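You operate a simulated robot arm through the tools that you are given. There is no shell and no other tool.

Carry out the task below with a simulated robot arm. There is one attempt and no reset: what you move stays moved.

TASK
Set both guide rails to the feed card's size and clamp them.
Fine: loosen each clamp before its rail moves.

It is judged by the outcome, as a careful person would: the job done as asked, and still so three seconds after it is handed in. It fails if anything else is knocked over, pushed out of place, dropped, spilled or broken.

THE ROBOT
A 6-joint arm with a three-finger gripper, fixed in place. Base frame: the origin is at the foot of the arm, x ahead of it, y to its left, z up; the work surface is at about z = 860. Units: mm, degrees, N and s.
Its first joint turns from -166.0 to 166.0 degrees. Payload 4.89 kg.
The TCP is the grasp point between the finger pads, 30 mm short of the fingertips. In the tool frame z runs along the fingers and y along their closing line. Largest opening 164 mm; the body of the gripper starts 125 mm behind the TCP.
Orientation is told as [roll, pitch, yaw] about the base's x, y, z axes, in that order, counted from this pose: with the fingers straight down and closing along the base's y, the tool's x points along the base's -x, its y along +y and its z along -z.

THE INTERFACE
- The arm moves only by the tool apply_moves. Its argument "motion" is a list of rows, each a list of 6 numbers: the shift along the base's x, y, z in units of 250 mm (1.0 is 250 mm), then the turn, a rotation vector about the base's x, y, z in units of 90 degrees (1.0 is 90 degrees). In form: [[x, y, z, rx, ry, rz], ...]. A call has 1 to 20 rows; each row is the pose to reach, as a shift and turn from the pose commanded when the call began. "fingers" is the gripper command, from -1 (shut) to 1 (fully open), values between in proportion, set as the call begins (left out, the last holds). A call with a number of a shift or a turn outside -1 to 1 is refused whole. Rows are played at 5 a second. More than 50 mm and 8.6 degrees between two rows, or a gripper value outside its range, and nothing of the call is played. Where a pose cannot be reached the arm comes as near as it can. A force on the tool above 40 N (or 10 N above the force at the start of the call, whichever is more), or a blocked arm, ends the call early, and 0.2 s more pass. Each finger travels about 108 mm/s and halts on what it meets, pressing with about 29 N; the grip force reading is that of the motor and also rises with nothing between the fingers. The clock runs only during rows and for 0.2 s after the last one: add rows that repeat a pose to give the fingers time. The reply holds the time, the measured pose of the TCP, the force on the tool along the base axes, the opening and the grip force, in the units named above and with some noise, with the torque about the TCP (base axes, N m) and any sound that the robot's microphone picked up.
- Cameras (640 x 400 px; columns grow to the right, rows downward): "scene" is fixed at [35, 659.4, 1605.9]; the picture's right is [-0.51, -0.86, 0.00], its down [-0.61, 0.37, -0.70] and it looks along [0.60, -0.36, -0.71] (base axes); focal length 315 px, centre (320, 200). "wrist" rides on the gripper at [76, -2, -152] in the tool frame; the picture's right is [0.02, 1.00, 0.00], its down [-0.88, 0.02, -0.47] and it looks along [-0.47, 0.01, 0.88] (tool axes); focal length 247 px, centre (320, 200). There is no depth. A picture from a camera that has moved, and an enlarged one, comes with that camera's place and axes in the base frame and with its lens. The place of the scene camera against the robot may be out by one fixed shift of up to 25 mm in any direction.
- camera(camera): a new picture of that camera. No time passes.
- move_column(by): slides the trunk up (or, below 0, down) by that many mm; the arm rides with it, the base frame stays. It gives what a move gives, with no picture.
- zoom(camera, box): a new picture of the part [left, top, right, bottom] of that camera's present view, enlarged. No time passes.
- finish_job(): hands the job in; it is judged then, once.

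Places have to be worked out from the pictures, the camera data and where the tool is seen. Open the gripper and draw the arm clear of the work before you hand the job in, unless the task says otherwise.

The tools are called after "Request:" by a JSON object that holds its "fn" and its "kwargs". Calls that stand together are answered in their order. apply_moves: Moves the arm, as the interface text tells. Its arguments: {"type":"object","properties":{"motion":{"type":"array","items":{"type":"array","items":{"type":"number"}}},"fingers":{"type":"number"}},"required":["motion"]} The other tools are called the same way: move_column (by) slides the trunk up or down; camera (camera) takes a picture; zoom (camera, box) takes an enlarged picture of a part of a camera's view; finish_job () hands the job in.

At the start:

```text
time_s: 0.0
tool_pos: [554.5, 300.7, 1227.4]
tool_rot: [0.0, 0.0, 0.0]
wrist_force: [0.1, -0.2, -0.3]
wrist_torque: [0.02, 0.0, -0.01]
grip_width: 164.1
finger_force: 0.1
trunk travel left (down, up): [-175.0, 215.0]
```

scene: 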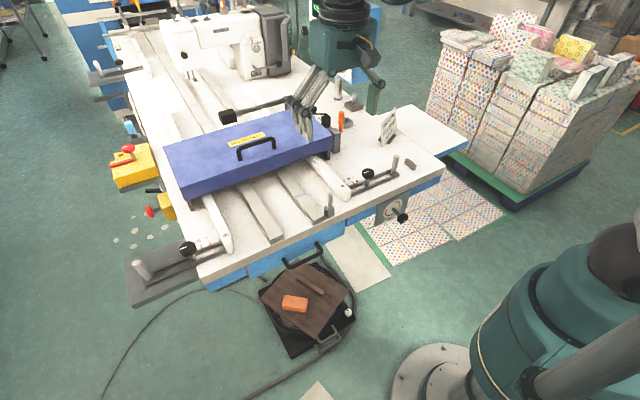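
wrist: 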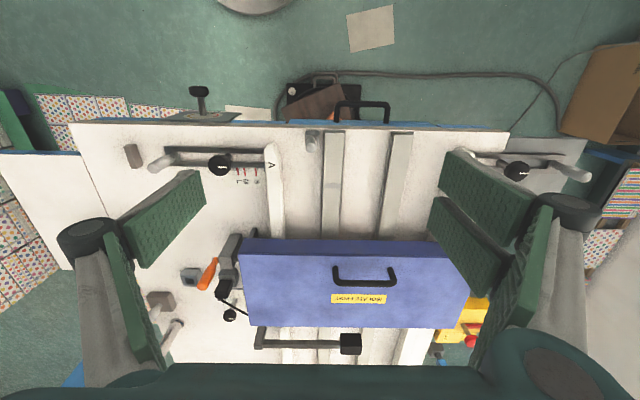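

The scene shows a case/carton sealer-like machine with two guide rails, clamp knobs, and a card on the table. I'll zoom in to read the details.

Request:
{"fn": "zoom", "kwargs": {"camera": "scene", "box": [300, 80, 460, 220]}}

Request:
{"fn": "zoom", "kwargs": {"camera": "scene", "box": [100, 180, 260, 300]}}

Request:
{"fn": "zoom", "kwargs": {"camera": "wrist", "box": [120, 120, 320, 245]}}

Request:
{"fn": "zoom", "kwargs": {"camera": "wrist", "box": [400, 120, 600, 245]}}

Request:
{"fn": "zoom", "kwargs": {"camera": "scene", "box": [370, 100, 410, 150]}}

Request:
{"fn": "zoom", "kwargs": {"camera": "scene", "box": [320, 150, 420, 212]}}

```text
2.86 times, centred on (380, 150) of scene
camera zoom: at [35.0, 659.4, 1605.9], right [-0.51, -0.86, 0.0], down [-0.61, 0.37, -0.7], along [0.6, -0.36, -0.71], focal length 901 px, centre (149, 343)
```

zoom: 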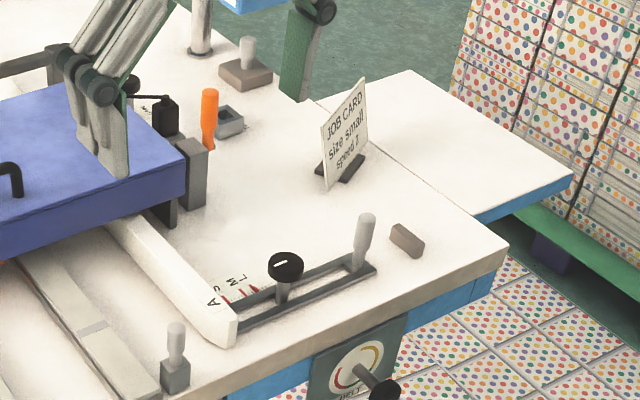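

```text
3.33 times, centred on (180, 240) of scene
camera zoom: at [35.0, 659.4, 1605.9], right [-0.51, -0.86, 0.0], down [-0.61, 0.37, -0.7], along [0.6, -0.36, -0.71], focal length 1051 px, centre (787, 67)
```

zoom: 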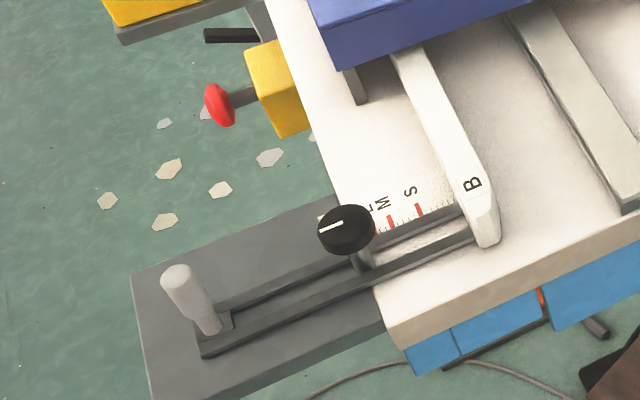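

```text
3.20 times, centred on (220, 182) of wrist
camera zoom: at [478.3, 297.2, 1380.4], right [-0.02, 1.0, 0.0], down [0.88, 0.02, 0.47], along [0.47, 0.01, -0.88], focal length 790 px, centre (640, 256)
```

zoom: 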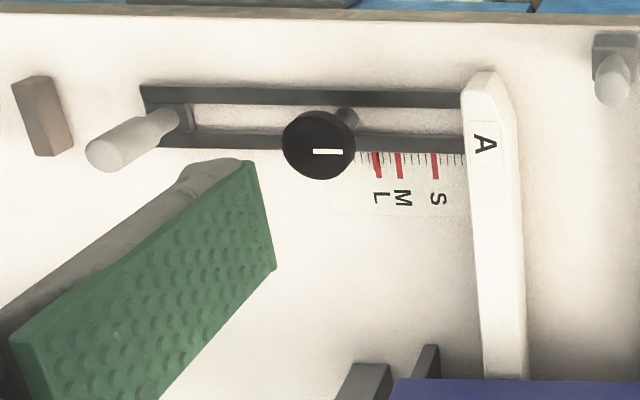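

```text
3.20 times, centred on (500, 182) of wrist
camera zoom: at [478.3, 297.2, 1380.4], right [-0.02, 1.0, 0.0], down [0.88, 0.02, 0.47], along [0.47, 0.01, -0.88], focal length 790 px, centre (-256, 256)
```

zoom: 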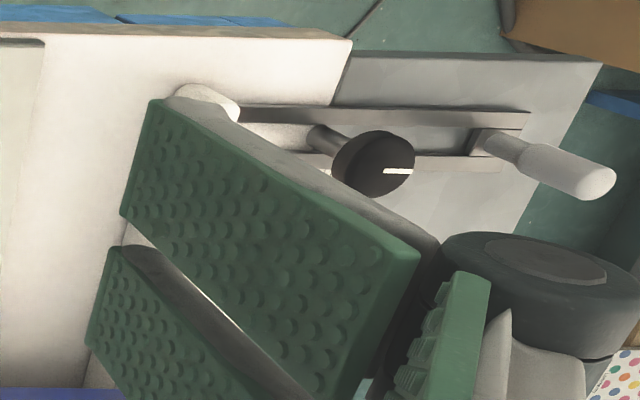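

```text
8.00 times, centred on (390, 125) of scene
camera zoom: at [35.0, 659.4, 1605.9], right [-0.51, -0.86, 0.0], down [-0.61, 0.37, -0.7], along [0.6, -0.36, -0.71], focal length 2523 px, centre (-240, 800)
```

zoom: 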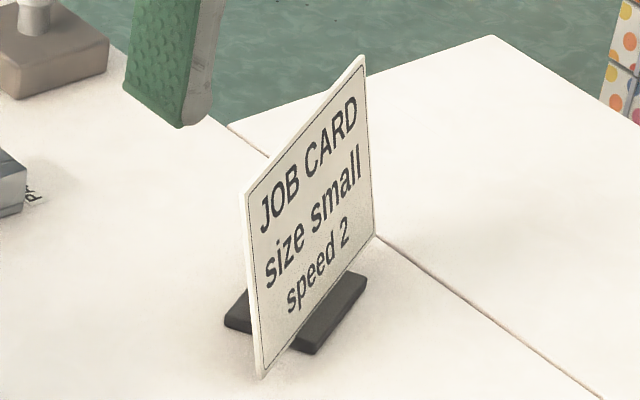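

```text
6.40 times, centred on (370, 181) of scene
camera zoom: at [35.0, 659.4, 1605.9], right [-0.51, -0.86, 0.0], down [-0.61, 0.37, -0.7], along [0.6, -0.36, -0.71], focal length 2019 px, centre (0, 322)
```

zoom: 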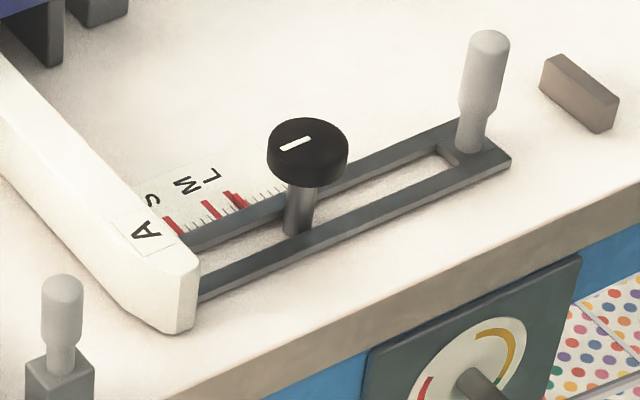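

The job card reads "size small, speed 2". I'll check for any other cards or labels before relying on it.

Request:
{"fn": "zoom", "kwargs": {"camera": "scene", "box": [200, 110, 300, 172]}}

Request:
{"fn": "zoom", "kwargs": {"camera": "scene", "box": [80, 0, 300, 140]}}

Request:
{"fn": "zoom", "kwargs": {"camera": "scene", "box": [280, 60, 400, 140]}}

Request:
{"fn": "zoom", "kwargs": {"camera": "wrist", "box": [140, 220, 300, 360]}}

Request:
{"fn": "zoom", "kwargs": {"camera": "scene", "box": [230, 180, 430, 305]}}

Request:
{"fn": "zoom", "kwargs": {"camera": "scene", "box": [80, 100, 200, 240]}}

```text
6.40 times, centred on (250, 141) of scene
camera zoom: at [35.0, 659.4, 1605.9], right [-0.51, -0.86, 0.0], down [-0.61, 0.37, -0.7], along [0.6, -0.36, -0.71], focal length 2019 px, centre (768, 578)
```

zoom: 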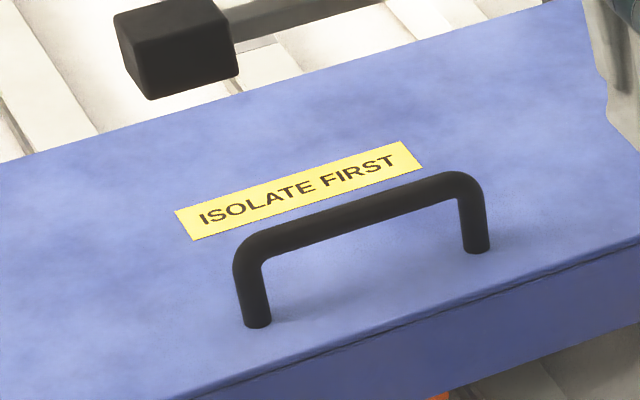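

```text
2.86 times, centred on (190, 70) of scene
camera zoom: at [35.0, 659.4, 1605.9], right [-0.51, -0.86, 0.0], down [-0.61, 0.37, -0.7], along [0.6, -0.36, -0.71], focal length 901 px, centre (691, 571)
```

zoom: 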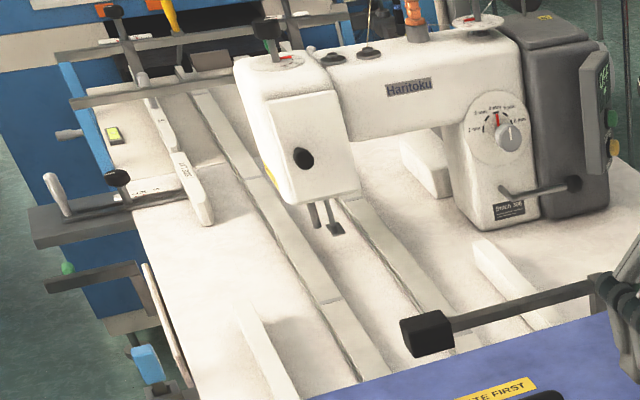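

```text
5.00 times, centred on (340, 100) of scene
camera zoom: at [35.0, 659.4, 1605.9], right [-0.51, -0.86, 0.0], down [-0.61, 0.37, -0.7], along [0.6, -0.36, -0.71], focal length 1577 px, centre (220, 700)
```

zoom: 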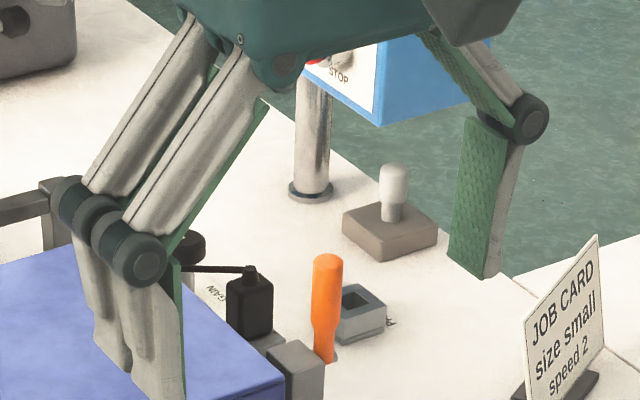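

```text
2.86 times, centred on (220, 290) of wrist
camera zoom: at [478.3, 297.2, 1380.4], right [-0.02, 1.0, 0.0], down [0.88, 0.02, 0.47], along [0.47, 0.01, -0.88], focal length 706 px, centre (606, -57)
```

zoom: 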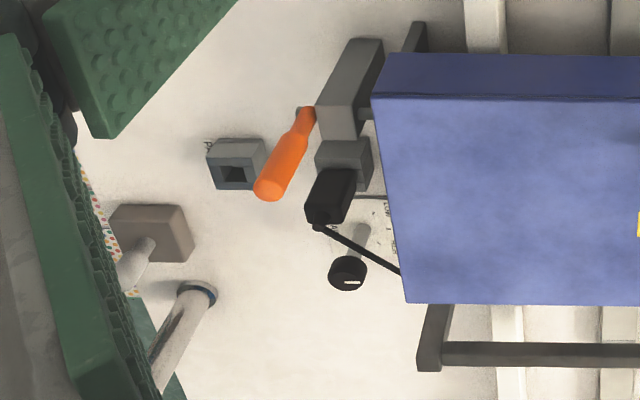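

```text
3.20 times, centred on (330, 242) of scene
camera zoom: at [35.0, 659.4, 1605.9], right [-0.51, -0.86, 0.0], down [-0.61, 0.37, -0.7], along [0.6, -0.36, -0.71], focal length 1009 px, centre (288, 64)
```

zoom: 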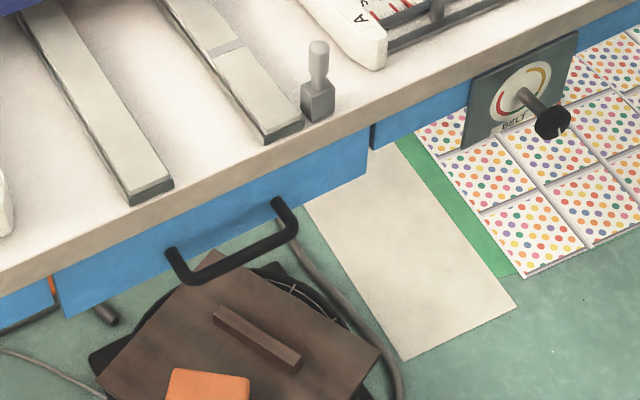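

```text
2.86 times, centred on (140, 170) of scene
camera zoom: at [35.0, 659.4, 1605.9], right [-0.51, -0.86, 0.0], down [-0.61, 0.37, -0.7], along [0.6, -0.36, -0.71], focal length 901 px, centre (834, 286)
```

zoom: 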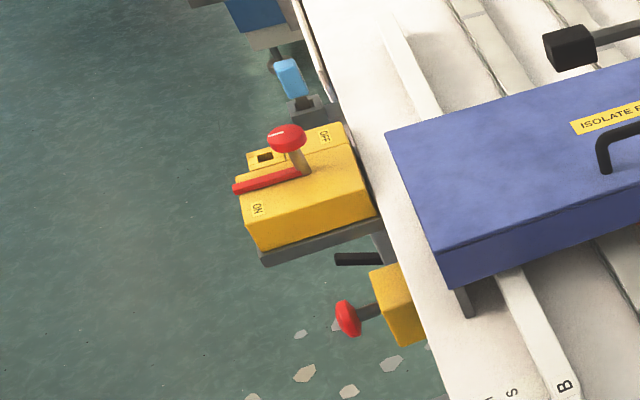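

The only card gives size **small**, so both rails go to their S marks. I place knob A at about (650, 102) and knob B at about (650, 691), and I'll move the wrist camera above scale A for a close look.

Request:
{"fn": "apply_moves", "kwargs": {"motion": [[0.03, -0.107, -0.111, 0, 0, 0], [0.06, -0.213, -0.222, 0, 0, 0], [0.09, -0.32, -0.334, 0, 0, 0], [0.12, -0.427, -0.445, 0, 0, 0], [0.15, -0.533, -0.556, 0, 0, 0], [0.18, -0.64, -0.668, 0, 0, 0]]}}

Request:
{"fn": "camera", "kwargs": {"camera": "wrist"}}

Request:
{"fn": "zoom", "kwargs": {"camera": "wrist", "box": [220, 120, 420, 245]}}

```text
time_s: 1.4
tool_pos: [596.8, 138.3, 1062.2]
tool_rot: [0.0, 0.0, 0.0]
wrist_force: [-1.3, 1.1, 0.7]
wrist_torque: [-0.08, -0.16, 0.01]
grip_width: 163.9
finger_force: 0.1
trunk travel left (down, up): [-175.0, 215.0]
```

```text
taken
camera wrist: at [521.2, 136.9, 1213.7], right [-0.02, 1.0, 0.0], down [0.88, 0.02, 0.47], along [0.47, 0.01, -0.88], focal length 247 px, centre (320, 200)
```

wrist: 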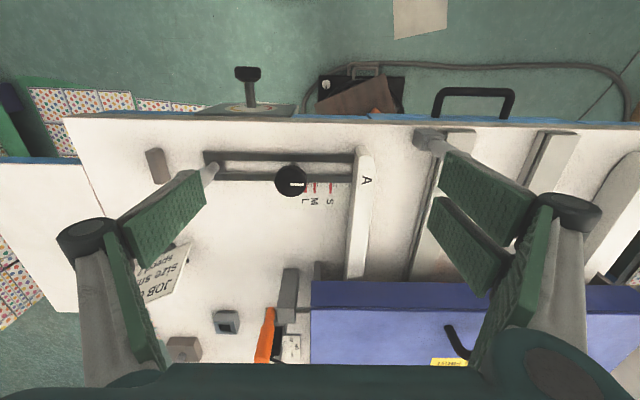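

```text
3.20 times, centred on (320, 182) of wrist
camera zoom: at [521.2, 136.9, 1213.7], right [-0.02, 1.0, 0.0], down [0.88, 0.02, 0.47], along [0.47, 0.01, -0.88], focal length 790 px, centre (320, 256)
```

zoom: 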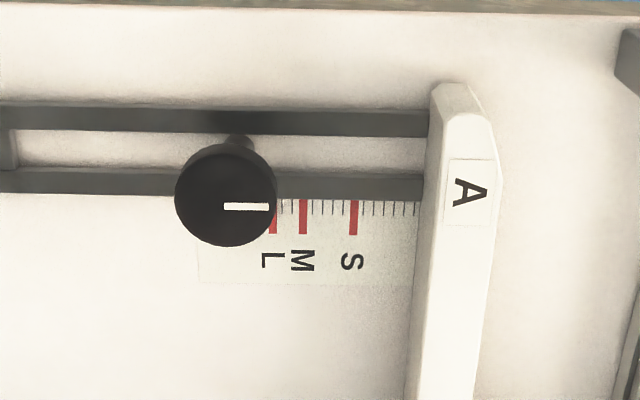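

Scale A is clear: ticks are 5 mm apart and the rail's outer edge sits 6 ticks (about 30 mm) inside S. Knob A's top centre triangulates to about (651, 101, 918). I'll hover above it with the fingers part closed and yawed −40°, which leaves room to turn it anticlockwise.

Request:
{"fn": "apply_moves", "kwargs": {"motion": [[0.041, -0.032, -0.056, 0, 0, -0.089], [0.082, -0.064, -0.112, 0, 0, -0.178], [0.124, -0.095, -0.168, 0, 0, -0.267], [0.165, -0.127, -0.224, 0, 0, -0.355], [0.206, -0.159, -0.28, 0, 0, -0.444], [0.206, -0.159, -0.28, 0, 0, -0.444], [0.206, -0.159, -0.28, 0, 0, -0.444]], "fingers": 0.1}}

Request:
{"fn": "camera", "kwargs": {"camera": "wrist"}}

Request:
{"fn": "zoom", "kwargs": {"camera": "scene", "box": [290, 80, 450, 220]}}

```text
time_s: 3.0
tool_pos: [651.7, 99.3, 991.6]
tool_rot: [0.0, 0.1, -40.1]
wrist_force: [0.1, 1.0, -0.6]
wrist_torque: [0.01, -0.02, 0.02]
grip_width: 90.2
finger_force: 0.0
trunk travel left (down, up): [-175.0, 215.0]
```

```text
taken
camera wrist: at [591.7, 146.3, 1143.5], right [0.63, 0.78, 0.0], down [0.69, -0.55, 0.47], along [0.37, -0.3, -0.88], focal length 247 px, centre (320, 200)
```

wrist: 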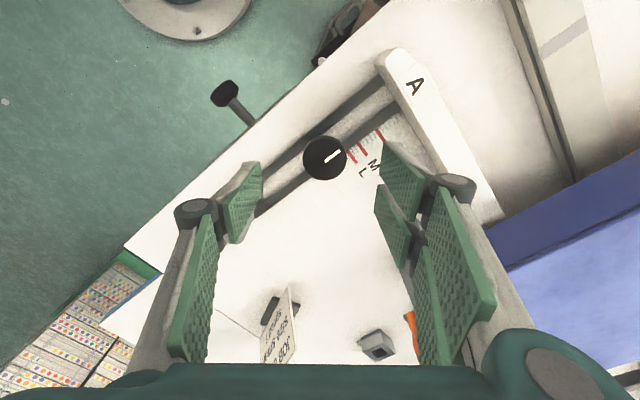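

```text
2.86 times, centred on (370, 150) of scene
camera zoom: at [35.0, 659.4, 1605.9], right [-0.51, -0.86, 0.0], down [-0.61, 0.37, -0.7], along [0.6, -0.36, -0.71], focal length 901 px, centre (177, 343)
```

zoom: 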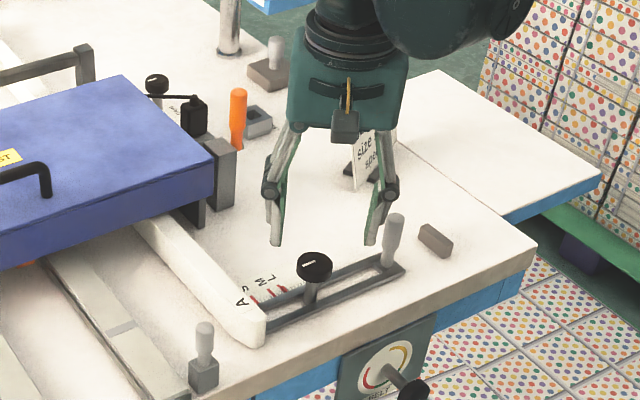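

Knob A rechecks at about (653, 101). I'll descend to TCP z ≈ 920 so the pads straddle the knob.

Request:
{"fn": "apply_moves", "kwargs": {"motion": [[0.002, 0.004, -0.08, 0, 0, 0], [0.004, 0.008, -0.16, 0, 0, 0], [0.004, 0.008, -0.22, 0, 0, 0], [0.004, 0.008, -0.28, 0, 0, 0], [0.004, 0.008, -0.28, 0, 0, 0]]}}

Request:
{"fn": "zoom", "kwargs": {"camera": "scene", "box": [310, 110, 430, 210]}}

Request:
{"fn": "camera", "kwargs": {"camera": "wrist"}}

```text
time_s: 4.2
tool_pos: [653.6, 102.1, 921.8]
tool_rot: [0.0, 0.0, -39.9]
wrist_force: [-0.5, -0.2, 0.2]
wrist_torque: [-0.01, 0.0, 0.0]
grip_width: 90.3
finger_force: 0.0
trunk travel left (down, up): [-175.0, 215.0]
```

```text
4.00 times, centred on (370, 160) of scene
camera zoom: at [35.0, 659.4, 1605.9], right [-0.51, -0.86, 0.0], down [-0.61, 0.37, -0.7], along [0.6, -0.36, -0.71], focal length 1262 px, centre (120, 360)
```

zoom: 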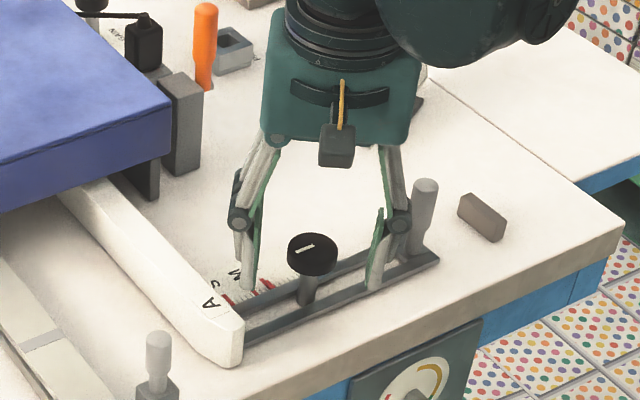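

```text
taken
camera wrist: at [593.3, 148.8, 1073.2], right [0.63, 0.78, 0.0], down [0.69, -0.55, 0.47], along [0.37, -0.3, -0.88], focal length 247 px, centre (320, 200)
```

wrist: 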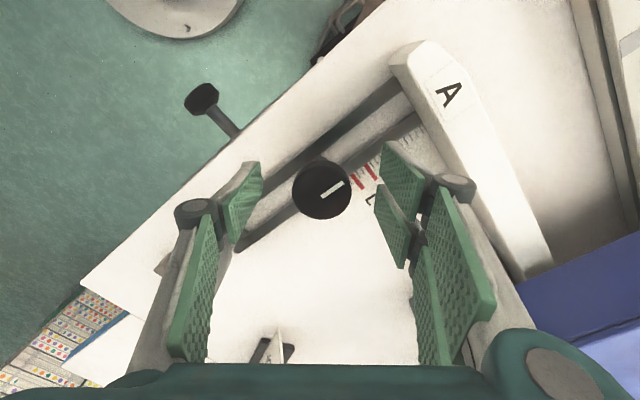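

The pads straddle the knob at the right height. I'll close on it.

Request:
{"fn": "apply_moves", "kwargs": {"motion": [[0, 0, 0, 0, 0, 0], [0, 0, 0, 0, 0, 0], [0, 0, 0, 0, 0, 0], [0, 0, 0, 0, 0, 0]], "fingers": -1}}

Request:
{"fn": "camera", "kwargs": {"camera": "wrist"}}

```text
time_s: 5.2
tool_pos: [653.7, 101.8, 921.4]
tool_rot: [-0.1, 0.0, -39.9]
wrist_force: [14.0, 16.1, 3.9]
wrist_torque: [0.26, -0.14, 0.1]
grip_width: 39.6
finger_force: 45.2
trunk travel left (down, up): [-175.0, 215.0]
```

```text
taken
camera wrist: at [593.9, 149.6, 1073.2], right [0.63, 0.78, 0.0], down [0.69, -0.55, 0.47], along [0.37, -0.3, -0.88], focal length 247 px, centre (320, 200)
```

wrist: 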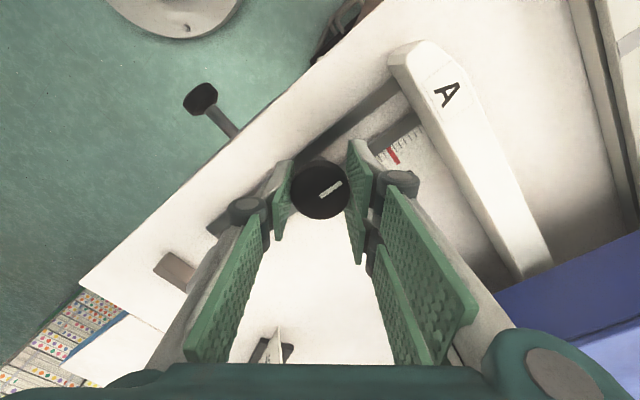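

The knob is gripped at 39.6 mm with a slight lateral bias of about 21 N. I'll ease the tool about 1 mm toward the bias and turn anticlockwise a little, watching the torque.

Request:
{"fn": "apply_moves", "kwargs": {"motion": [[0.003, 0.004, 0, 0, 0, 0], [0.003, 0.004, 0, 0, 0, 0.07], [0.003, 0.004, 0, 0, 0, 0.14], [0.003, 0.004, 0, 0, 0, 0.22], [0.003, 0.004, 0, 0, 0, 0.22]]}}

Request:
{"fn": "camera", "kwargs": {"camera": "wrist"}}

```text
time_s: 6.4
tool_pos: [653.8, 102.2, 920.7]
tool_rot: [0.0, -0.1, -20.2]
wrist_force: [11.6, -6.8, 4.9]
wrist_torque: [-0.34, -0.52, 0.15]
grip_width: 40.0
finger_force: 44.8
trunk travel left (down, up): [-175.0, 215.0]
```

```text
taken
camera wrist: at [581.2, 126.3, 1073.2], right [0.32, 0.95, 0.0], down [0.83, -0.28, 0.47], along [0.45, -0.15, -0.88], focal length 247 px, centre (320, 200)
```

wrist: 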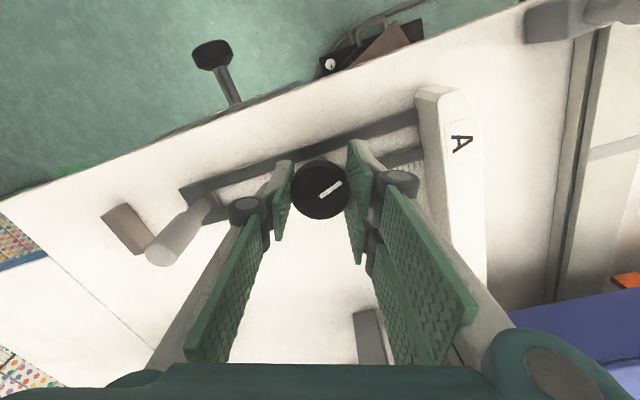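

The white line stays fixed in the gripper frame, so the knob is turning with me at low torque. I'll carry on anticlockwise.

Request:
{"fn": "apply_moves", "kwargs": {"motion": [[0, 0, 0, 0, 0, 0.08], [0, 0, 0, 0, 0, 0.16], [0, 0, 0, 0, 0, 0.24], [0, 0, 0, 0, 0, 0.32], [0, 0, 0, 0, 0, 0.4], [0, 0, 0, 0, 0, 0.48], [0, 0, 0, 0, 0, 0.56], [0, 0, 0, 0, 0, 0.56]]}}

Request:
{"fn": "camera", "kwargs": {"camera": "wrist"}}

```text
time_s: 8.4
tool_pos: [654.3, 101.2, 920.9]
tool_rot: [0.0, 0.0, 30.3]
wrist_force: [4.1, -10.7, 2.0]
wrist_torque: [-0.16, -0.27, 0.02]
grip_width: 40.0
finger_force: 44.8
trunk travel left (down, up): [-175.0, 215.0]
stopped in row 8: the force on the tool passed its limit at 40 N (the readings are from after the stop); the commanded pose is now the measured one
```

```text
taken
camera wrist: at [588.3, 60.8, 1073.1], right [-0.52, 0.85, 0.0], down [0.75, 0.46, 0.47], along [0.4, 0.25, -0.88], focal length 247 px, centre (320, 200)
```

wrist: 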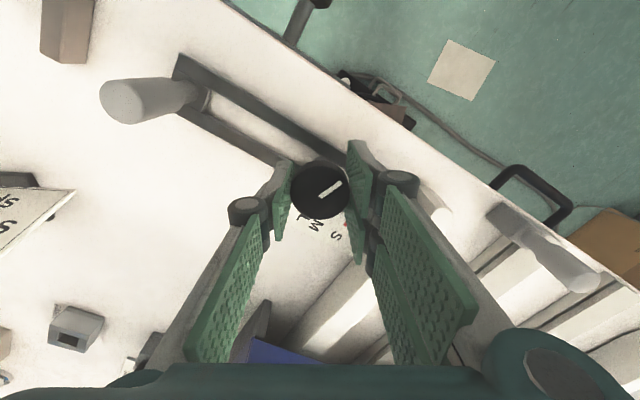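

Knob A has turned about 70°, and the stop came from a side-force spike. I'll relax along the force direction and continue in small steps to tell an end stop from misalignment.

Request:
{"fn": "apply_moves", "kwargs": {"motion": [[0, -0.003, 0, 0, 0, 0], [0, -0.003, 0, 0, 0, 0.03], [0, -0.003, 0, 0, 0, 0.06], [0, -0.003, 0, 0, 0, 0.06]]}}

Request:
{"fn": "camera", "kwargs": {"camera": "wrist"}}

```text
time_s: 9.4
tool_pos: [653.1, 101.4, 920.4]
tool_rot: [-0.1, -0.2, 35.6]
wrist_force: [16.7, 0.0, 14.1]
wrist_torque: [-0.04, -0.1, -0.01]
grip_width: 39.6
finger_force: 44.6
trunk travel left (down, up): [-175.0, 215.0]
```

```text
taken
camera wrist: at [592.4, 54.5, 1073.0], right [-0.6, 0.8, 0.0], down [0.7, 0.53, 0.47], along [0.38, 0.28, -0.88], focal length 247 px, centre (320, 200)
```

wrist: 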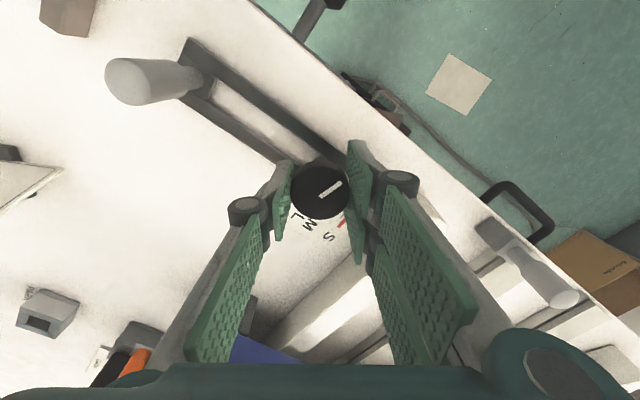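

It's still turning freely, with a slight upward push that suggests the screw rises as it loosens. I'll continue with a small upward allowance.

Request:
{"fn": "apply_moves", "kwargs": {"motion": [[0.003, 0, 0.004, 0, 0, 0.0], [0.003, 0, 0.005, 0, 0, 0.07], [0.003, 0, 0.006, 0, 0, 0.14], [0.003, 0, 0.007, 0, 0, 0.21], [0.003, 0, 0.008, 0, 0, 0.28], [0.003, 0, 0.008, 0, 0, 0.28]]}}

Request:
{"fn": "camera", "kwargs": {"camera": "wrist"}}

```text
time_s: 10.8
tool_pos: [655.0, 101.3, 922.3]
tool_rot: [0.1, 0.0, 60.9]
wrist_force: [-5.5, -5.0, -31.1]
wrist_torque: [-0.19, 0.28, 0.03]
grip_width: 39.9
finger_force: 45.2
trunk travel left (down, up): [-175.0, 215.0]
```

```text
taken
camera wrist: at [618.7, 32.9, 1074.8], right [-0.88, 0.47, 0.0], down [0.41, 0.78, 0.47], along [0.22, 0.42, -0.88], focal length 247 px, centre (320, 200)
```

wrist: 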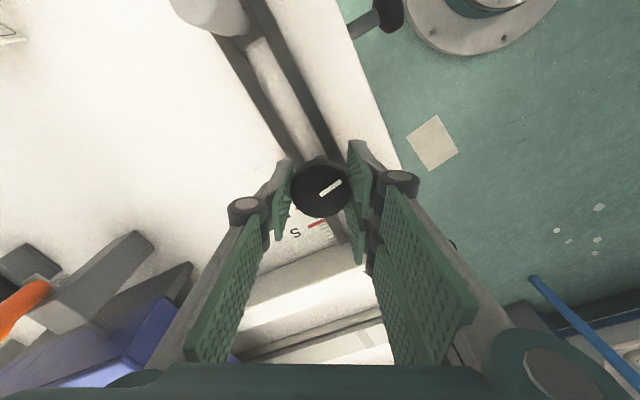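

The knob doesn't actually rise, so I'll come back down 2 mm. It now turns at near-zero torque, and I'll take it another ~30° so it's clearly loose.

Request:
{"fn": "apply_moves", "kwargs": {"motion": [[0, 0, -0.007, 0, 0, 0.0], [0, 0, -0.007, 0, 0, 0.07], [0, 0, -0.007, 0, 0, 0.14], [0, 0, -0.007, 0, 0, 0.21], [0, 0, -0.007, 0, 0, 0.28], [0, 0, -0.007, 0, 0, 0.35], [0, 0, -0.007, 0, 0, 0.35]]}}

Request:
{"fn": "camera", "kwargs": {"camera": "wrist"}}

```text
time_s: 12.4
tool_pos: [655.0, 99.7, 920.9]
tool_rot: [0.0, 0.1, 92.6]
wrist_force: [25.7, -1.7, 29.9]
wrist_torque: [0.06, -0.48, 0.02]
grip_width: 40.2
finger_force: 45.5
trunk travel left (down, up): [-175.0, 215.0]
```

```text
taken
camera wrist: at [659.4, 24.2, 1073.6], right [-1.0, -0.06, 0.0], down [-0.06, 0.88, 0.47], along [-0.03, 0.47, -0.88], focal length 247 px, centre (320, 200)
```

wrist: 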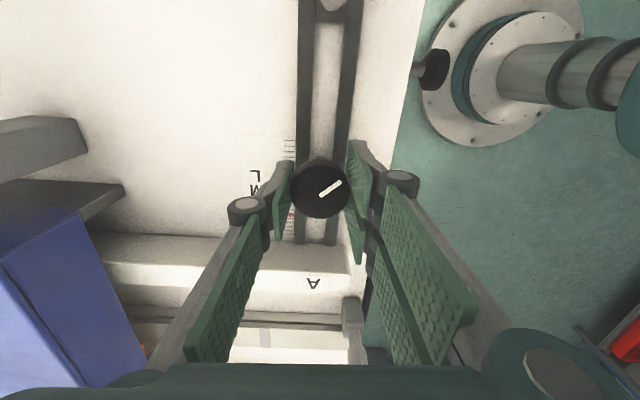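

The knob has now turned about 132° anticlockwise. I'll release it gently, then rise straight up.

Request:
{"fn": "apply_moves", "kwargs": {"motion": [[0, 0, 0, 0, 0, 0], [0, 0, 0, 0, 0, 0], [0, 0, 0, 0, 0, 0], [0, 0, 0.1, 0, 0, 0], [0, 0, 0.2, 0, 0, 0], [0, 0, 0.3, 0, 0, 0], [0, 0, 0.4, 0, 0, 0], [0, 0, 0.4, 0, 0, 0]], "fingers": 0.1}}

Request:
{"fn": "camera", "kwargs": {"camera": "wrist"}}

Request:
{"fn": "zoom", "kwargs": {"camera": "scene", "box": [310, 110, 430, 210]}}

```text
time_s: 14.2
tool_pos: [653.7, 101.4, 1023.0]
tool_rot: [-0.1, 0.0, 92.4]
wrist_force: [-0.2, 0.0, 0.1]
wrist_torque: [-0.01, -0.06, -0.02]
grip_width: 90.1
finger_force: 0.0
trunk travel left (down, up): [-175.0, 215.0]
```

```text
taken
camera wrist: at [658.5, 24.5, 1175.2], right [-1.0, -0.06, 0.0], down [-0.06, 0.88, 0.47], along [-0.03, 0.47, -0.88], focal length 247 px, centre (320, 200)
```

wrist: 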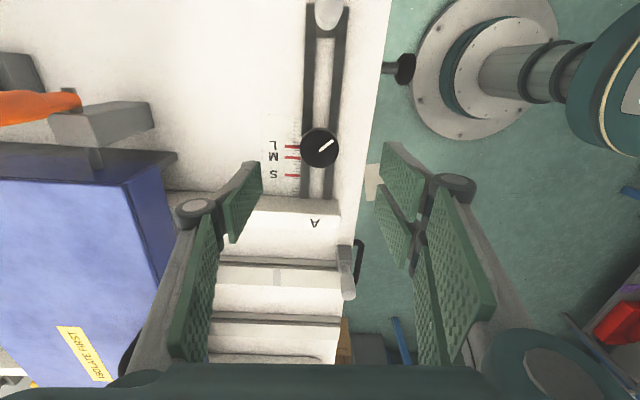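

```text
4.00 times, centred on (370, 160) of scene
camera zoom: at [35.0, 659.4, 1605.9], right [-0.51, -0.86, 0.0], down [-0.61, 0.37, -0.7], along [0.6, -0.36, -0.71], focal length 1262 px, centre (120, 360)
```

zoom: 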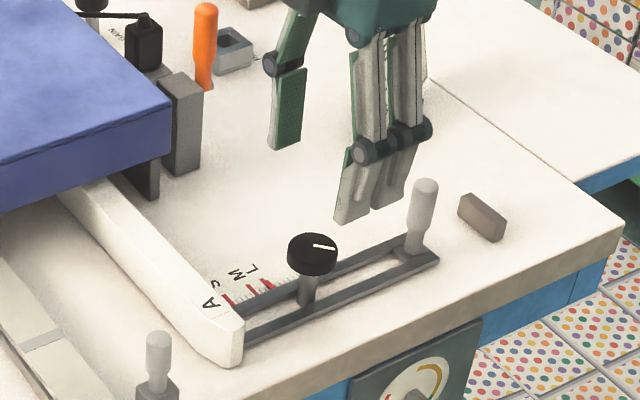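

Knob A is visibly loosened, with its line now pointing toward (−x, −y). The rail's handle peg is near (651, −13) with its top at about z 945, so I'll rotate the gripper back to yaw 0 and hover over it.

Request:
{"fn": "apply_moves", "kwargs": {"motion": [[-0.001, -0.042, 0, 0, 0, -0.09], [-0.002, -0.083, 0, 0, 0, -0.18], [-0.003, -0.125, 0, 0, 0, -0.27], [-0.004, -0.166, 0, 0, 0, -0.36], [-0.005, -0.208, 0, 0, 0, -0.45], [-0.006, -0.249, 0, 0, 0, -0.54], [-0.007, -0.291, 0, 0, 0, -0.63], [-0.008, -0.332, 0, 0, 0, -0.72], [-0.009, -0.374, 0, 0, 0, -0.81], [-0.01, -0.415, 0, 0, 0, -0.9], [-0.012, -0.456, 0, 0, 0, -0.98], [-0.012, -0.456, 0, 0, 0, -0.98]]}}

Request:
{"fn": "camera", "kwargs": {"camera": "wrist"}}

Request:
{"fn": "camera", "kwargs": {"camera": "scene"}}

```text
time_s: 16.8
tool_pos: [651.9, -12.6, 1021.8]
tool_rot: [-0.1, 0.0, 4.0]
wrist_force: [-0.5, -0.2, -0.2]
wrist_torque: [-0.01, -0.02, 0.03]
grip_width: 90.2
finger_force: 0.1
trunk travel left (down, up): [-175.0, 215.0]
```

```text
taken
camera wrist: at [575.8, -20.7, 1173.7], right [-0.09, 1.0, 0.0], down [0.88, 0.08, 0.47], along [0.47, 0.04, -0.88], focal length 247 px, centre (320, 200)
```

wrist: 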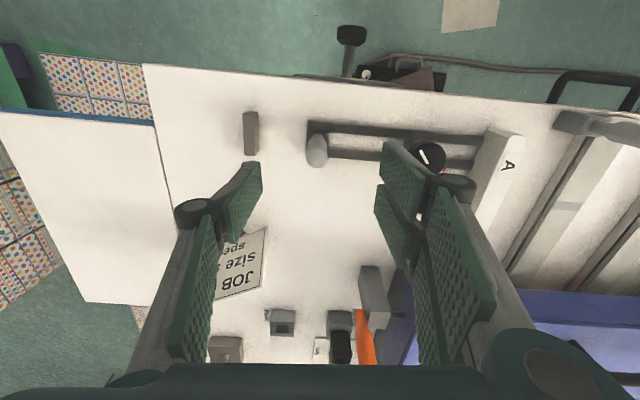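

```text
taken
```

scene: 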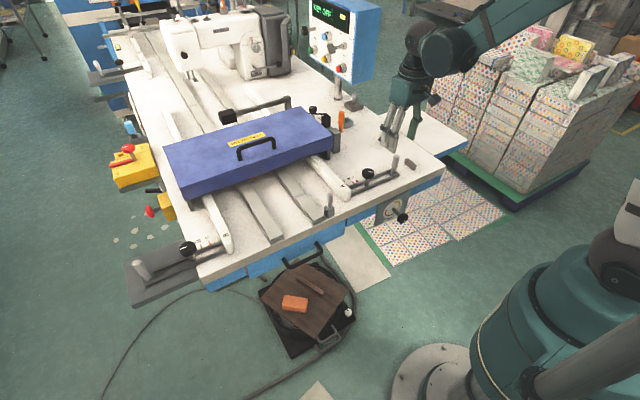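

The peg is at about (651, −18). I'll square the yaw and descend to z ≈ 928 around it; the fingertips stay above the bar and clear of the brown block.

Request:
{"fn": "apply_moves", "kwargs": {"motion": [[-0.002, -0.022, -0.1, 0, 0, -0.044], [-0.002, -0.022, -0.2, 0, 0, -0.044], [-0.002, -0.022, -0.3, 0, 0, -0.044], [-0.002, -0.022, -0.375, 0, 0, -0.044], [-0.002, -0.022, -0.375, 0, 0, -0.044]], "fingers": -0.1}}

Request:
{"fn": "camera", "kwargs": {"camera": "wrist"}}

Request:
{"fn": "zoom", "kwargs": {"camera": "scene", "box": [330, 110, 450, 210]}}

```text
time_s: 18.0
tool_pos: [652.1, -18.9, 927.9]
tool_rot: [-0.2, -0.1, 0.2]
wrist_force: [1.5, 0.6, -0.3]
wrist_torque: [-0.05, 0.01, 0.0]
grip_width: 73.9
finger_force: 0.0
trunk travel left (down, up): [-175.0, 215.0]
```

```text
taken
camera wrist: at [574.8, -21.3, 1080.0], right [-0.03, 1.0, 0.0], down [0.88, 0.02, 0.47], along [0.47, 0.01, -0.88], focal length 247 px, centre (320, 200)
```

wrist: 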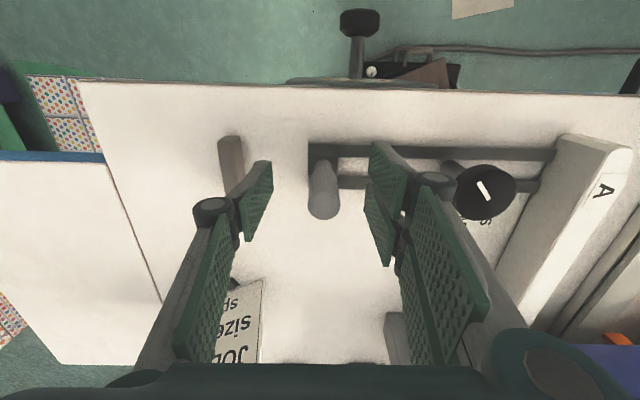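

```text
4.00 times, centred on (390, 160) of scene
camera zoom: at [35.0, 659.4, 1605.9], right [-0.51, -0.86, 0.0], down [-0.61, 0.37, -0.7], along [0.6, -0.36, -0.71], focal length 1262 px, centre (40, 360)
```

zoom: 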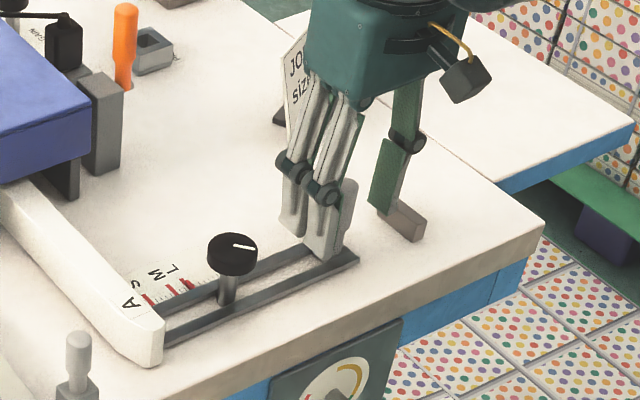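

The peg sits between the pads, so I'll close on it.

Request:
{"fn": "apply_moves", "kwargs": {"motion": [[0, 0, 0, 0, 0, 0], [0, 0, 0, 0, 0, 0], [0, 0, 0, 0, 0, 0], [0, 0, 0, 0, 0, 0]], "fingers": -1}}

```text
time_s: 19.0
tool_pos: [651.1, -19.1, 927.3]
tool_rot: [0.0, 0.0, 0.2]
wrist_force: [1.0, 3.9, -7.2]
wrist_torque: [0.11, -0.18, -0.03]
grip_width: 21.4
finger_force: 45.1
trunk travel left (down, up): [-175.0, 215.0]
```

The peg is gripped at 21.4 mm. I'll pull 10 mm toward −y as a gentle test that the rail slides freely.

Request:
{"fn": "apply_moves", "kwargs": {"motion": [[0, -0.01, 0, 0, 0, 0], [0, -0.02, 0, 0, 0, 0], [0, -0.03, 0, 0, 0, 0], [0, -0.04, 0, 0, 0, 0], [0, -0.04, 0, 0, 0, 0]]}}

Request:
{"fn": "zoom", "kwargs": {"camera": "scene", "box": [330, 150, 420, 210]}}

```text
time_s: 20.2
tool_pos: [651.2, -27.7, 928.3]
tool_rot: [-0.2, 0.0, 0.2]
wrist_force: [4.3, 3.6, 2.5]
wrist_torque: [0.16, 0.17, -0.04]
grip_width: 21.1
finger_force: 45.7
trunk travel left (down, up): [-175.0, 215.0]
```

```text
6.67 times, centred on (375, 180) of scene
camera zoom: at [35.0, 659.4, 1605.9], right [-0.51, -0.86, 0.0], down [-0.61, 0.37, -0.7], along [0.6, -0.36, -0.71], focal length 2103 px, centre (-47, 333)
```

zoom: 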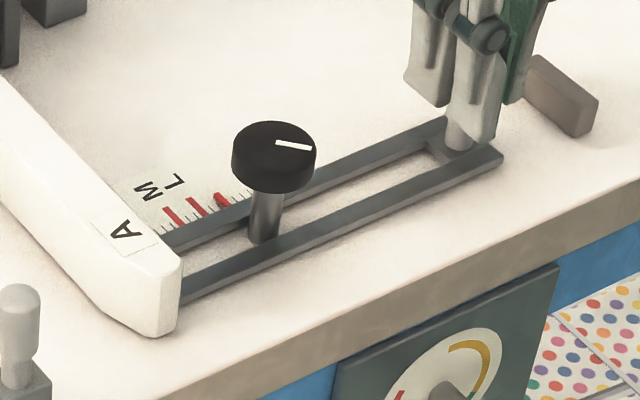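

It slides freely at about 4 N, so the clamp is loose. I'll pull another 18 mm and then inspect the scale.

Request:
{"fn": "apply_moves", "kwargs": {"motion": [[0, -0.018, 0, 0, 0, 0], [0, -0.036, 0, 0, 0, 0], [0, -0.054, 0, 0, 0, 0], [0, -0.072, 0, 0, 0, 0], [0, -0.072, 0, 0, 0, 0], [0, -0.072, 0, 0, 0, 0]]}}

Request:
{"fn": "camera", "kwargs": {"camera": "wrist"}}

Request:
{"fn": "zoom", "kwargs": {"camera": "wrist", "box": [400, 120, 560, 220]}}

Request:
{"fn": "zoom", "kwargs": {"camera": "scene", "box": [330, 160, 390, 200]}}

```text
time_s: 20.9
tool_pos: [651.9, -32.8, 927.3]
tool_rot: [0.2, 0.0, 0.3]
wrist_force: [0.8, 13.5, -10.7]
wrist_torque: [0.31, 0.3, -0.01]
grip_width: 21.4
finger_force: 44.8
trunk travel left (down, up): [-175.0, 215.0]
stopped in row 3: the force on the tool passed its limit at 47 N (the readings are from after the stop); the commanded pose is now the measured one
```

```text
taken
camera wrist: at [574.7, -37.7, 1080.1], right [-0.03, 1.0, 0.0], down [0.88, 0.02, 0.47], along [0.47, 0.02, -0.88], focal length 247 px, centre (320, 200)
```

wrist: 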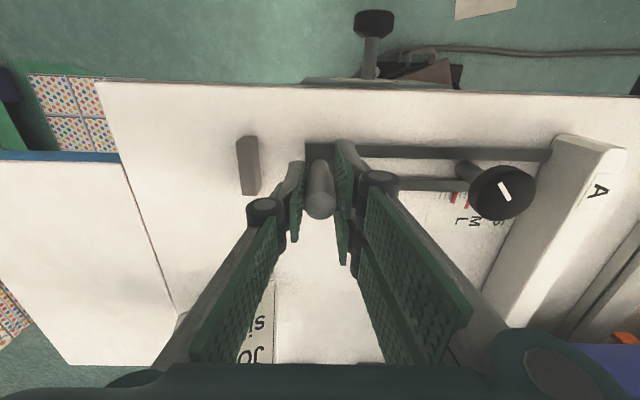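

```text
4.00 times, centred on (480, 170) of wrist
camera zoom: at [574.7, -37.7, 1080.1], right [-0.03, 1.0, 0.0], down [0.88, 0.02, 0.47], along [0.47, 0.02, -0.88], focal length 988 px, centre (-320, 320)
```

zoom: 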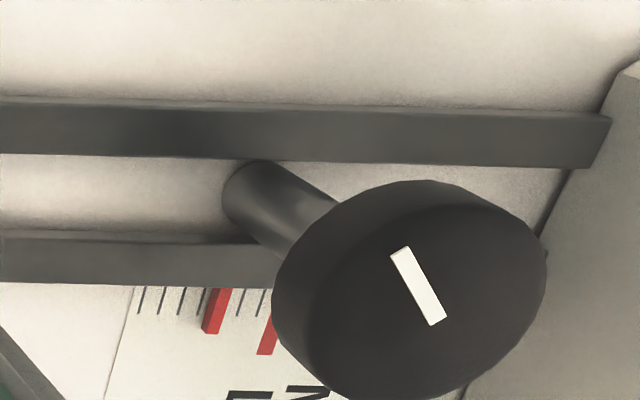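

```text
10.00 times, centred on (360, 180) of scene
camera zoom: at [35.0, 659.4, 1605.9], right [-0.51, -0.86, 0.0], down [-0.61, 0.37, -0.7], along [0.6, -0.36, -0.71], focal length 3154 px, centre (-80, 400)
```

zoom: 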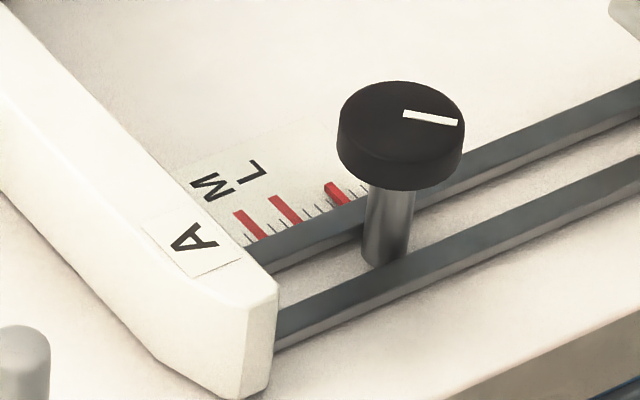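

The stop and this close-up tell me something important. The raised red pointer is fixed to the bar and moved outward with the rail, past L; it started close to the L mark. So the pointer is the index, not the rail edge, and S lies inward. The pointer reads about y 101 and S is about y 157, so I'll push the rail inward (+y) 45 mm and then inspect.

Request:
{"fn": "apply_moves", "kwargs": {"motion": [[0, 0.01, 0, 0, 0, 0], [0, 0.03, 0, 0, 0, 0], [0, 0.05, 0, 0, 0, 0], [0, 0.07, 0, 0, 0, 0], [0, 0.09, 0, 0, 0, 0], [0, 0.11, 0, 0, 0, 0], [0, 0.13, 0, 0, 0, 0], [0, 0.15, 0, 0, 0, 0], [0, 0.165, 0, 0, 0, 0], [0, 0.18, 0, 0, 0, 0], [0, 0.18, 0, 0, 0, 0]]}}

Request:
{"fn": "camera", "kwargs": {"camera": "wrist"}}

Request:
{"fn": "zoom", "kwargs": {"camera": "scene", "box": [320, 150, 395, 200]}}

```text
time_s: 23.3
tool_pos: [650.5, 8.8, 929.1]
tool_rot: [0.2, 0.0, 0.4]
wrist_force: [4.5, -3.1, -0.2]
wrist_torque: [0.02, 0.89, -0.08]
grip_width: 20.9
finger_force: 45.2
trunk travel left (down, up): [-175.0, 215.0]
```

```text
taken
camera wrist: at [574.6, 6.2, 1080.2], right [-0.03, 1.0, 0.0], down [0.88, 0.02, 0.47], along [0.47, 0.02, -0.88], focal length 247 px, centre (320, 200)
```

wrist: 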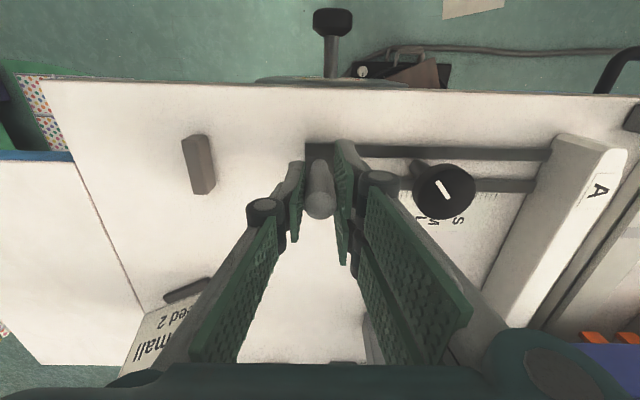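

```text
8.00 times, centred on (358, 175) of scene
camera zoom: at [35.0, 659.4, 1605.9], right [-0.51, -0.86, 0.0], down [-0.61, 0.37, -0.7], along [0.6, -0.36, -0.71], focal length 2523 px, centre (20, 400)
```

zoom: 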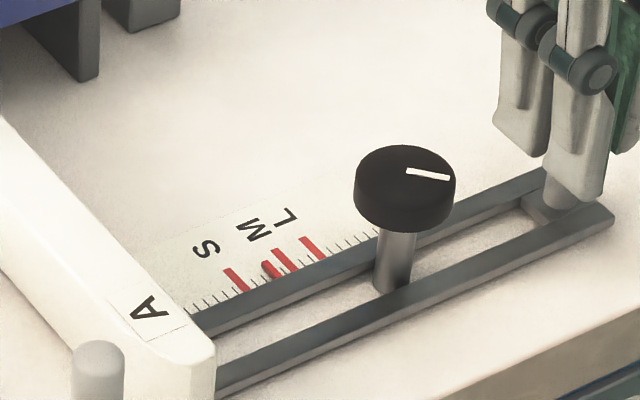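

That confirms it: the raised pointer is now between M and S. I'll zoom closely to measure what's left.

Request:
{"fn": "zoom", "kwargs": {"camera": "scene", "box": [336, 174, 368, 194]}}

Request:
{"fn": "zoom", "kwargs": {"camera": "wrist", "box": [390, 140, 550, 240]}}

```text
16.00 times, centred on (352, 184) of scene
camera zoom: at [35.0, 659.4, 1605.9], right [-0.51, -0.86, 0.0], down [-0.61, 0.37, -0.7], along [0.6, -0.36, -0.71], focal length 5046 px, centre (-192, 456)
```

zoom: 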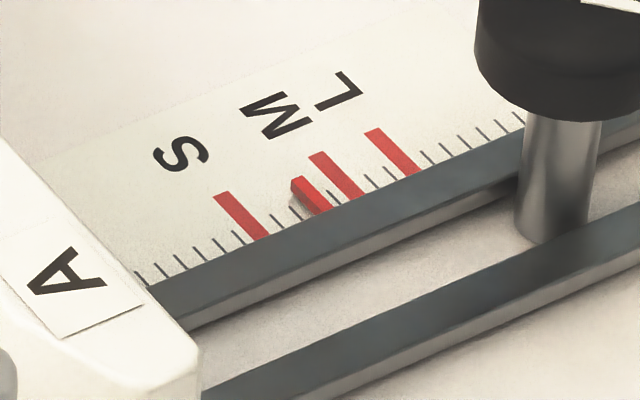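

```text
4.00 times, centred on (470, 190) of wrist
camera zoom: at [574.6, 6.2, 1080.2], right [-0.03, 1.0, 0.0], down [0.88, 0.02, 0.47], along [0.47, 0.02, -0.88], focal length 988 px, centre (-280, 240)
```

zoom: 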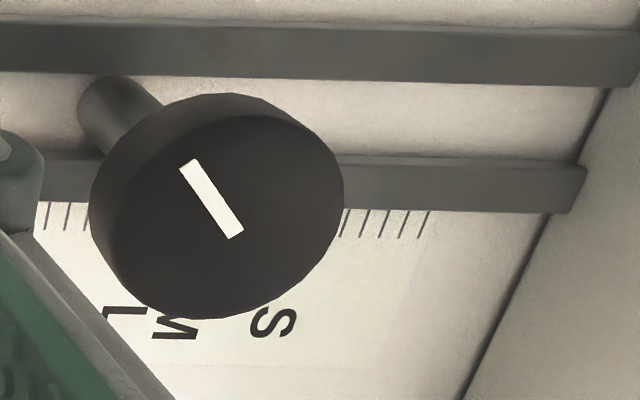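

About 13–16 mm is left to S. I'll push 12 mm more and re-measure.

Request:
{"fn": "apply_moves", "kwargs": {"motion": [[0, 0.012, 0, 0, 0, 0], [0, 0.024, 0, 0, 0, 0], [0, 0.036, 0, 0, 0, 0], [0, 0.048, 0, 0, 0, 0], [0, 0.048, 0, 0, 0, 0], [0, 0.048, 0, 0, 0, 0]]}}

Request:
{"fn": "zoom", "kwargs": {"camera": "scene", "box": [336, 174, 368, 194]}}

Request:
{"fn": "zoom", "kwargs": {"camera": "wrist", "box": [390, 140, 550, 240]}}

```text
time_s: 24.7
tool_pos: [650.7, 22.5, 927.1]
tool_rot: [0.3, -0.1, 0.4]
wrist_force: [18.9, -2.8, 21.2]
wrist_torque: [-0.1, -0.64, -0.01]
grip_width: 21.4
finger_force: 44.9
trunk travel left (down, up): [-175.0, 215.0]
```

```text
16.00 times, centred on (352, 184) of scene
camera zoom: at [35.0, 659.4, 1605.9], right [-0.51, -0.86, 0.0], down [-0.61, 0.37, -0.7], along [0.6, -0.36, -0.71], focal length 5046 px, centre (-192, 456)
```

zoom: 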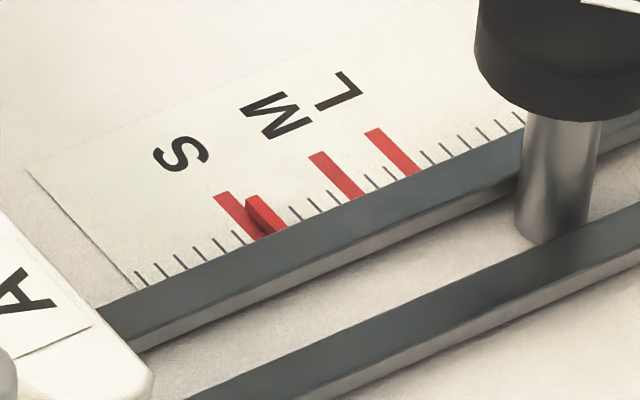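

```text
4.00 times, centred on (470, 190) of wrist
camera zoom: at [574.5, 18.1, 1080.1], right [-0.03, 1.0, 0.0], down [0.88, 0.02, 0.47], along [0.47, 0.02, -0.88], focal length 988 px, centre (-280, 240)
```

zoom: 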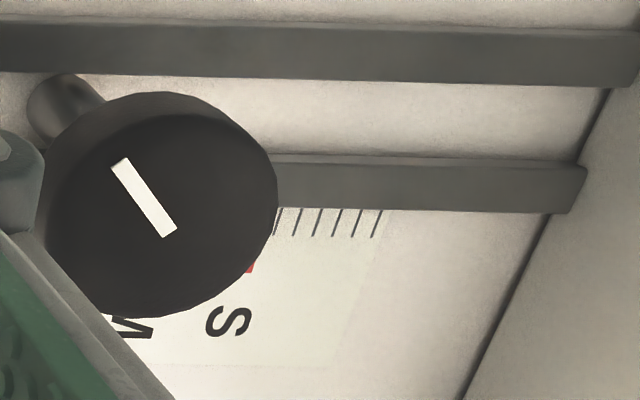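

Pointer A is about 2.7 mm short of the S mark by my reading. I'll nudge it 2.7 mm and re-check.

Request:
{"fn": "apply_moves", "kwargs": {"motion": [[0, 0.005, 0, 0, 0, 0], [0, 0.011, 0, 0, 0, 0], [0, 0.011, 0, 0, 0, 0], [0, 0.011, 0, 0, 0, 0]]}}

Request:
{"fn": "zoom", "kwargs": {"camera": "scene", "box": [336, 174, 368, 194]}}

```text
time_s: 25.7
tool_pos: [651.6, 24.6, 927.5]
tool_rot: [0.2, -0.1, 0.4]
wrist_force: [19.4, -2.8, 23.3]
wrist_torque: [-0.11, -0.78, -0.06]
grip_width: 21.5
finger_force: 45.0
trunk travel left (down, up): [-175.0, 215.0]
```

```text
16.00 times, centred on (352, 184) of scene
camera zoom: at [35.0, 659.4, 1605.9], right [-0.51, -0.86, 0.0], down [-0.61, 0.37, -0.7], along [0.6, -0.36, -0.71], focal length 5046 px, centre (-192, 456)
```

zoom: 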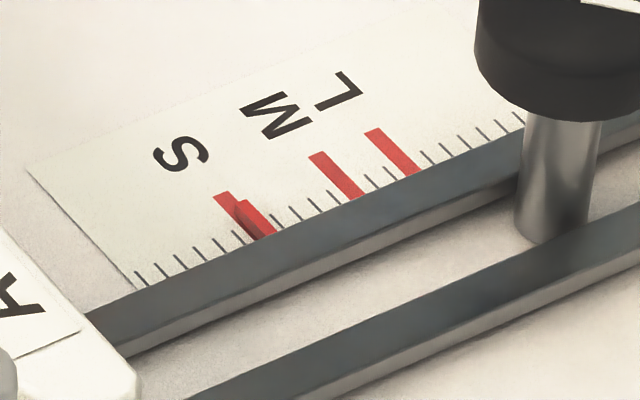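

Pointer A now overlays the S mark. I'll release the peg gently, opening only a little to stay clear of the knob, and rise for a top-down check.

Request:
{"fn": "apply_moves", "kwargs": {"motion": [[0, 0, 0, 0, 0, 0], [0, 0, 0, 0, 0, 0], [0, 0, 0, 0, 0, 0], [0, 0, 0.1, 0, 0, 0], [0, 0, 0.2, 0, 0, 0], [0, 0, 0.3, 0, 0, 0], [0, 0, 0.4, 0, 0, 0], [0, 0, 0.4, 0, 0, 0]], "fingers": -0.35}}

Request:
{"fn": "zoom", "kwargs": {"camera": "scene", "box": [336, 174, 368, 194]}}

Request:
{"fn": "zoom", "kwargs": {"camera": "scene", "box": [300, 100, 440, 210]}}

```text
time_s: 27.5
tool_pos: [653.6, 22.9, 1028.5]
tool_rot: [0.2, -0.1, 0.5]
wrist_force: [-0.1, -0.3, 0.2]
wrist_torque: [0.0, -0.01, -0.03]
grip_width: 53.4
finger_force: 0.1
trunk travel left (down, up): [-175.0, 215.0]
```

```text
16.00 times, centred on (352, 184) of scene
camera zoom: at [35.0, 659.4, 1605.9], right [-0.51, -0.86, 0.0], down [-0.61, 0.37, -0.7], along [0.6, -0.36, -0.71], focal length 5046 px, centre (-192, 456)
```

zoom: 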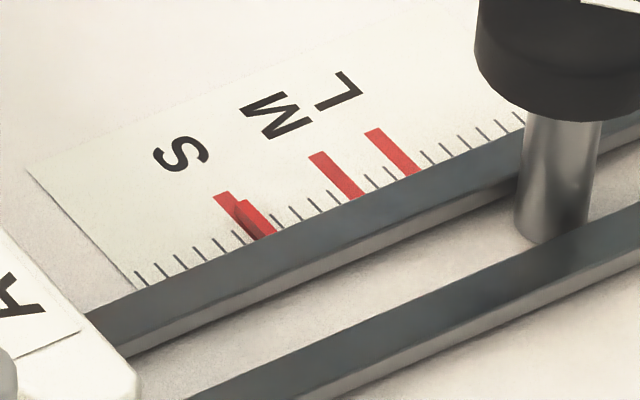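

```text
3.64 times, centred on (370, 155) of scene
camera zoom: at [35.0, 659.4, 1605.9], right [-0.51, -0.86, 0.0], down [-0.61, 0.37, -0.7], along [0.6, -0.36, -0.71], focal length 1147 px, centre (138, 364)
```

zoom: 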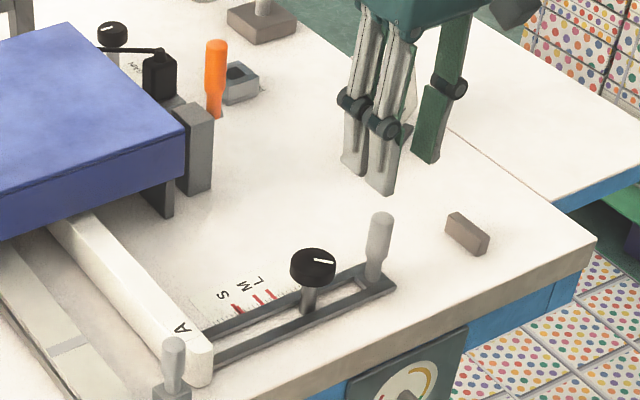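

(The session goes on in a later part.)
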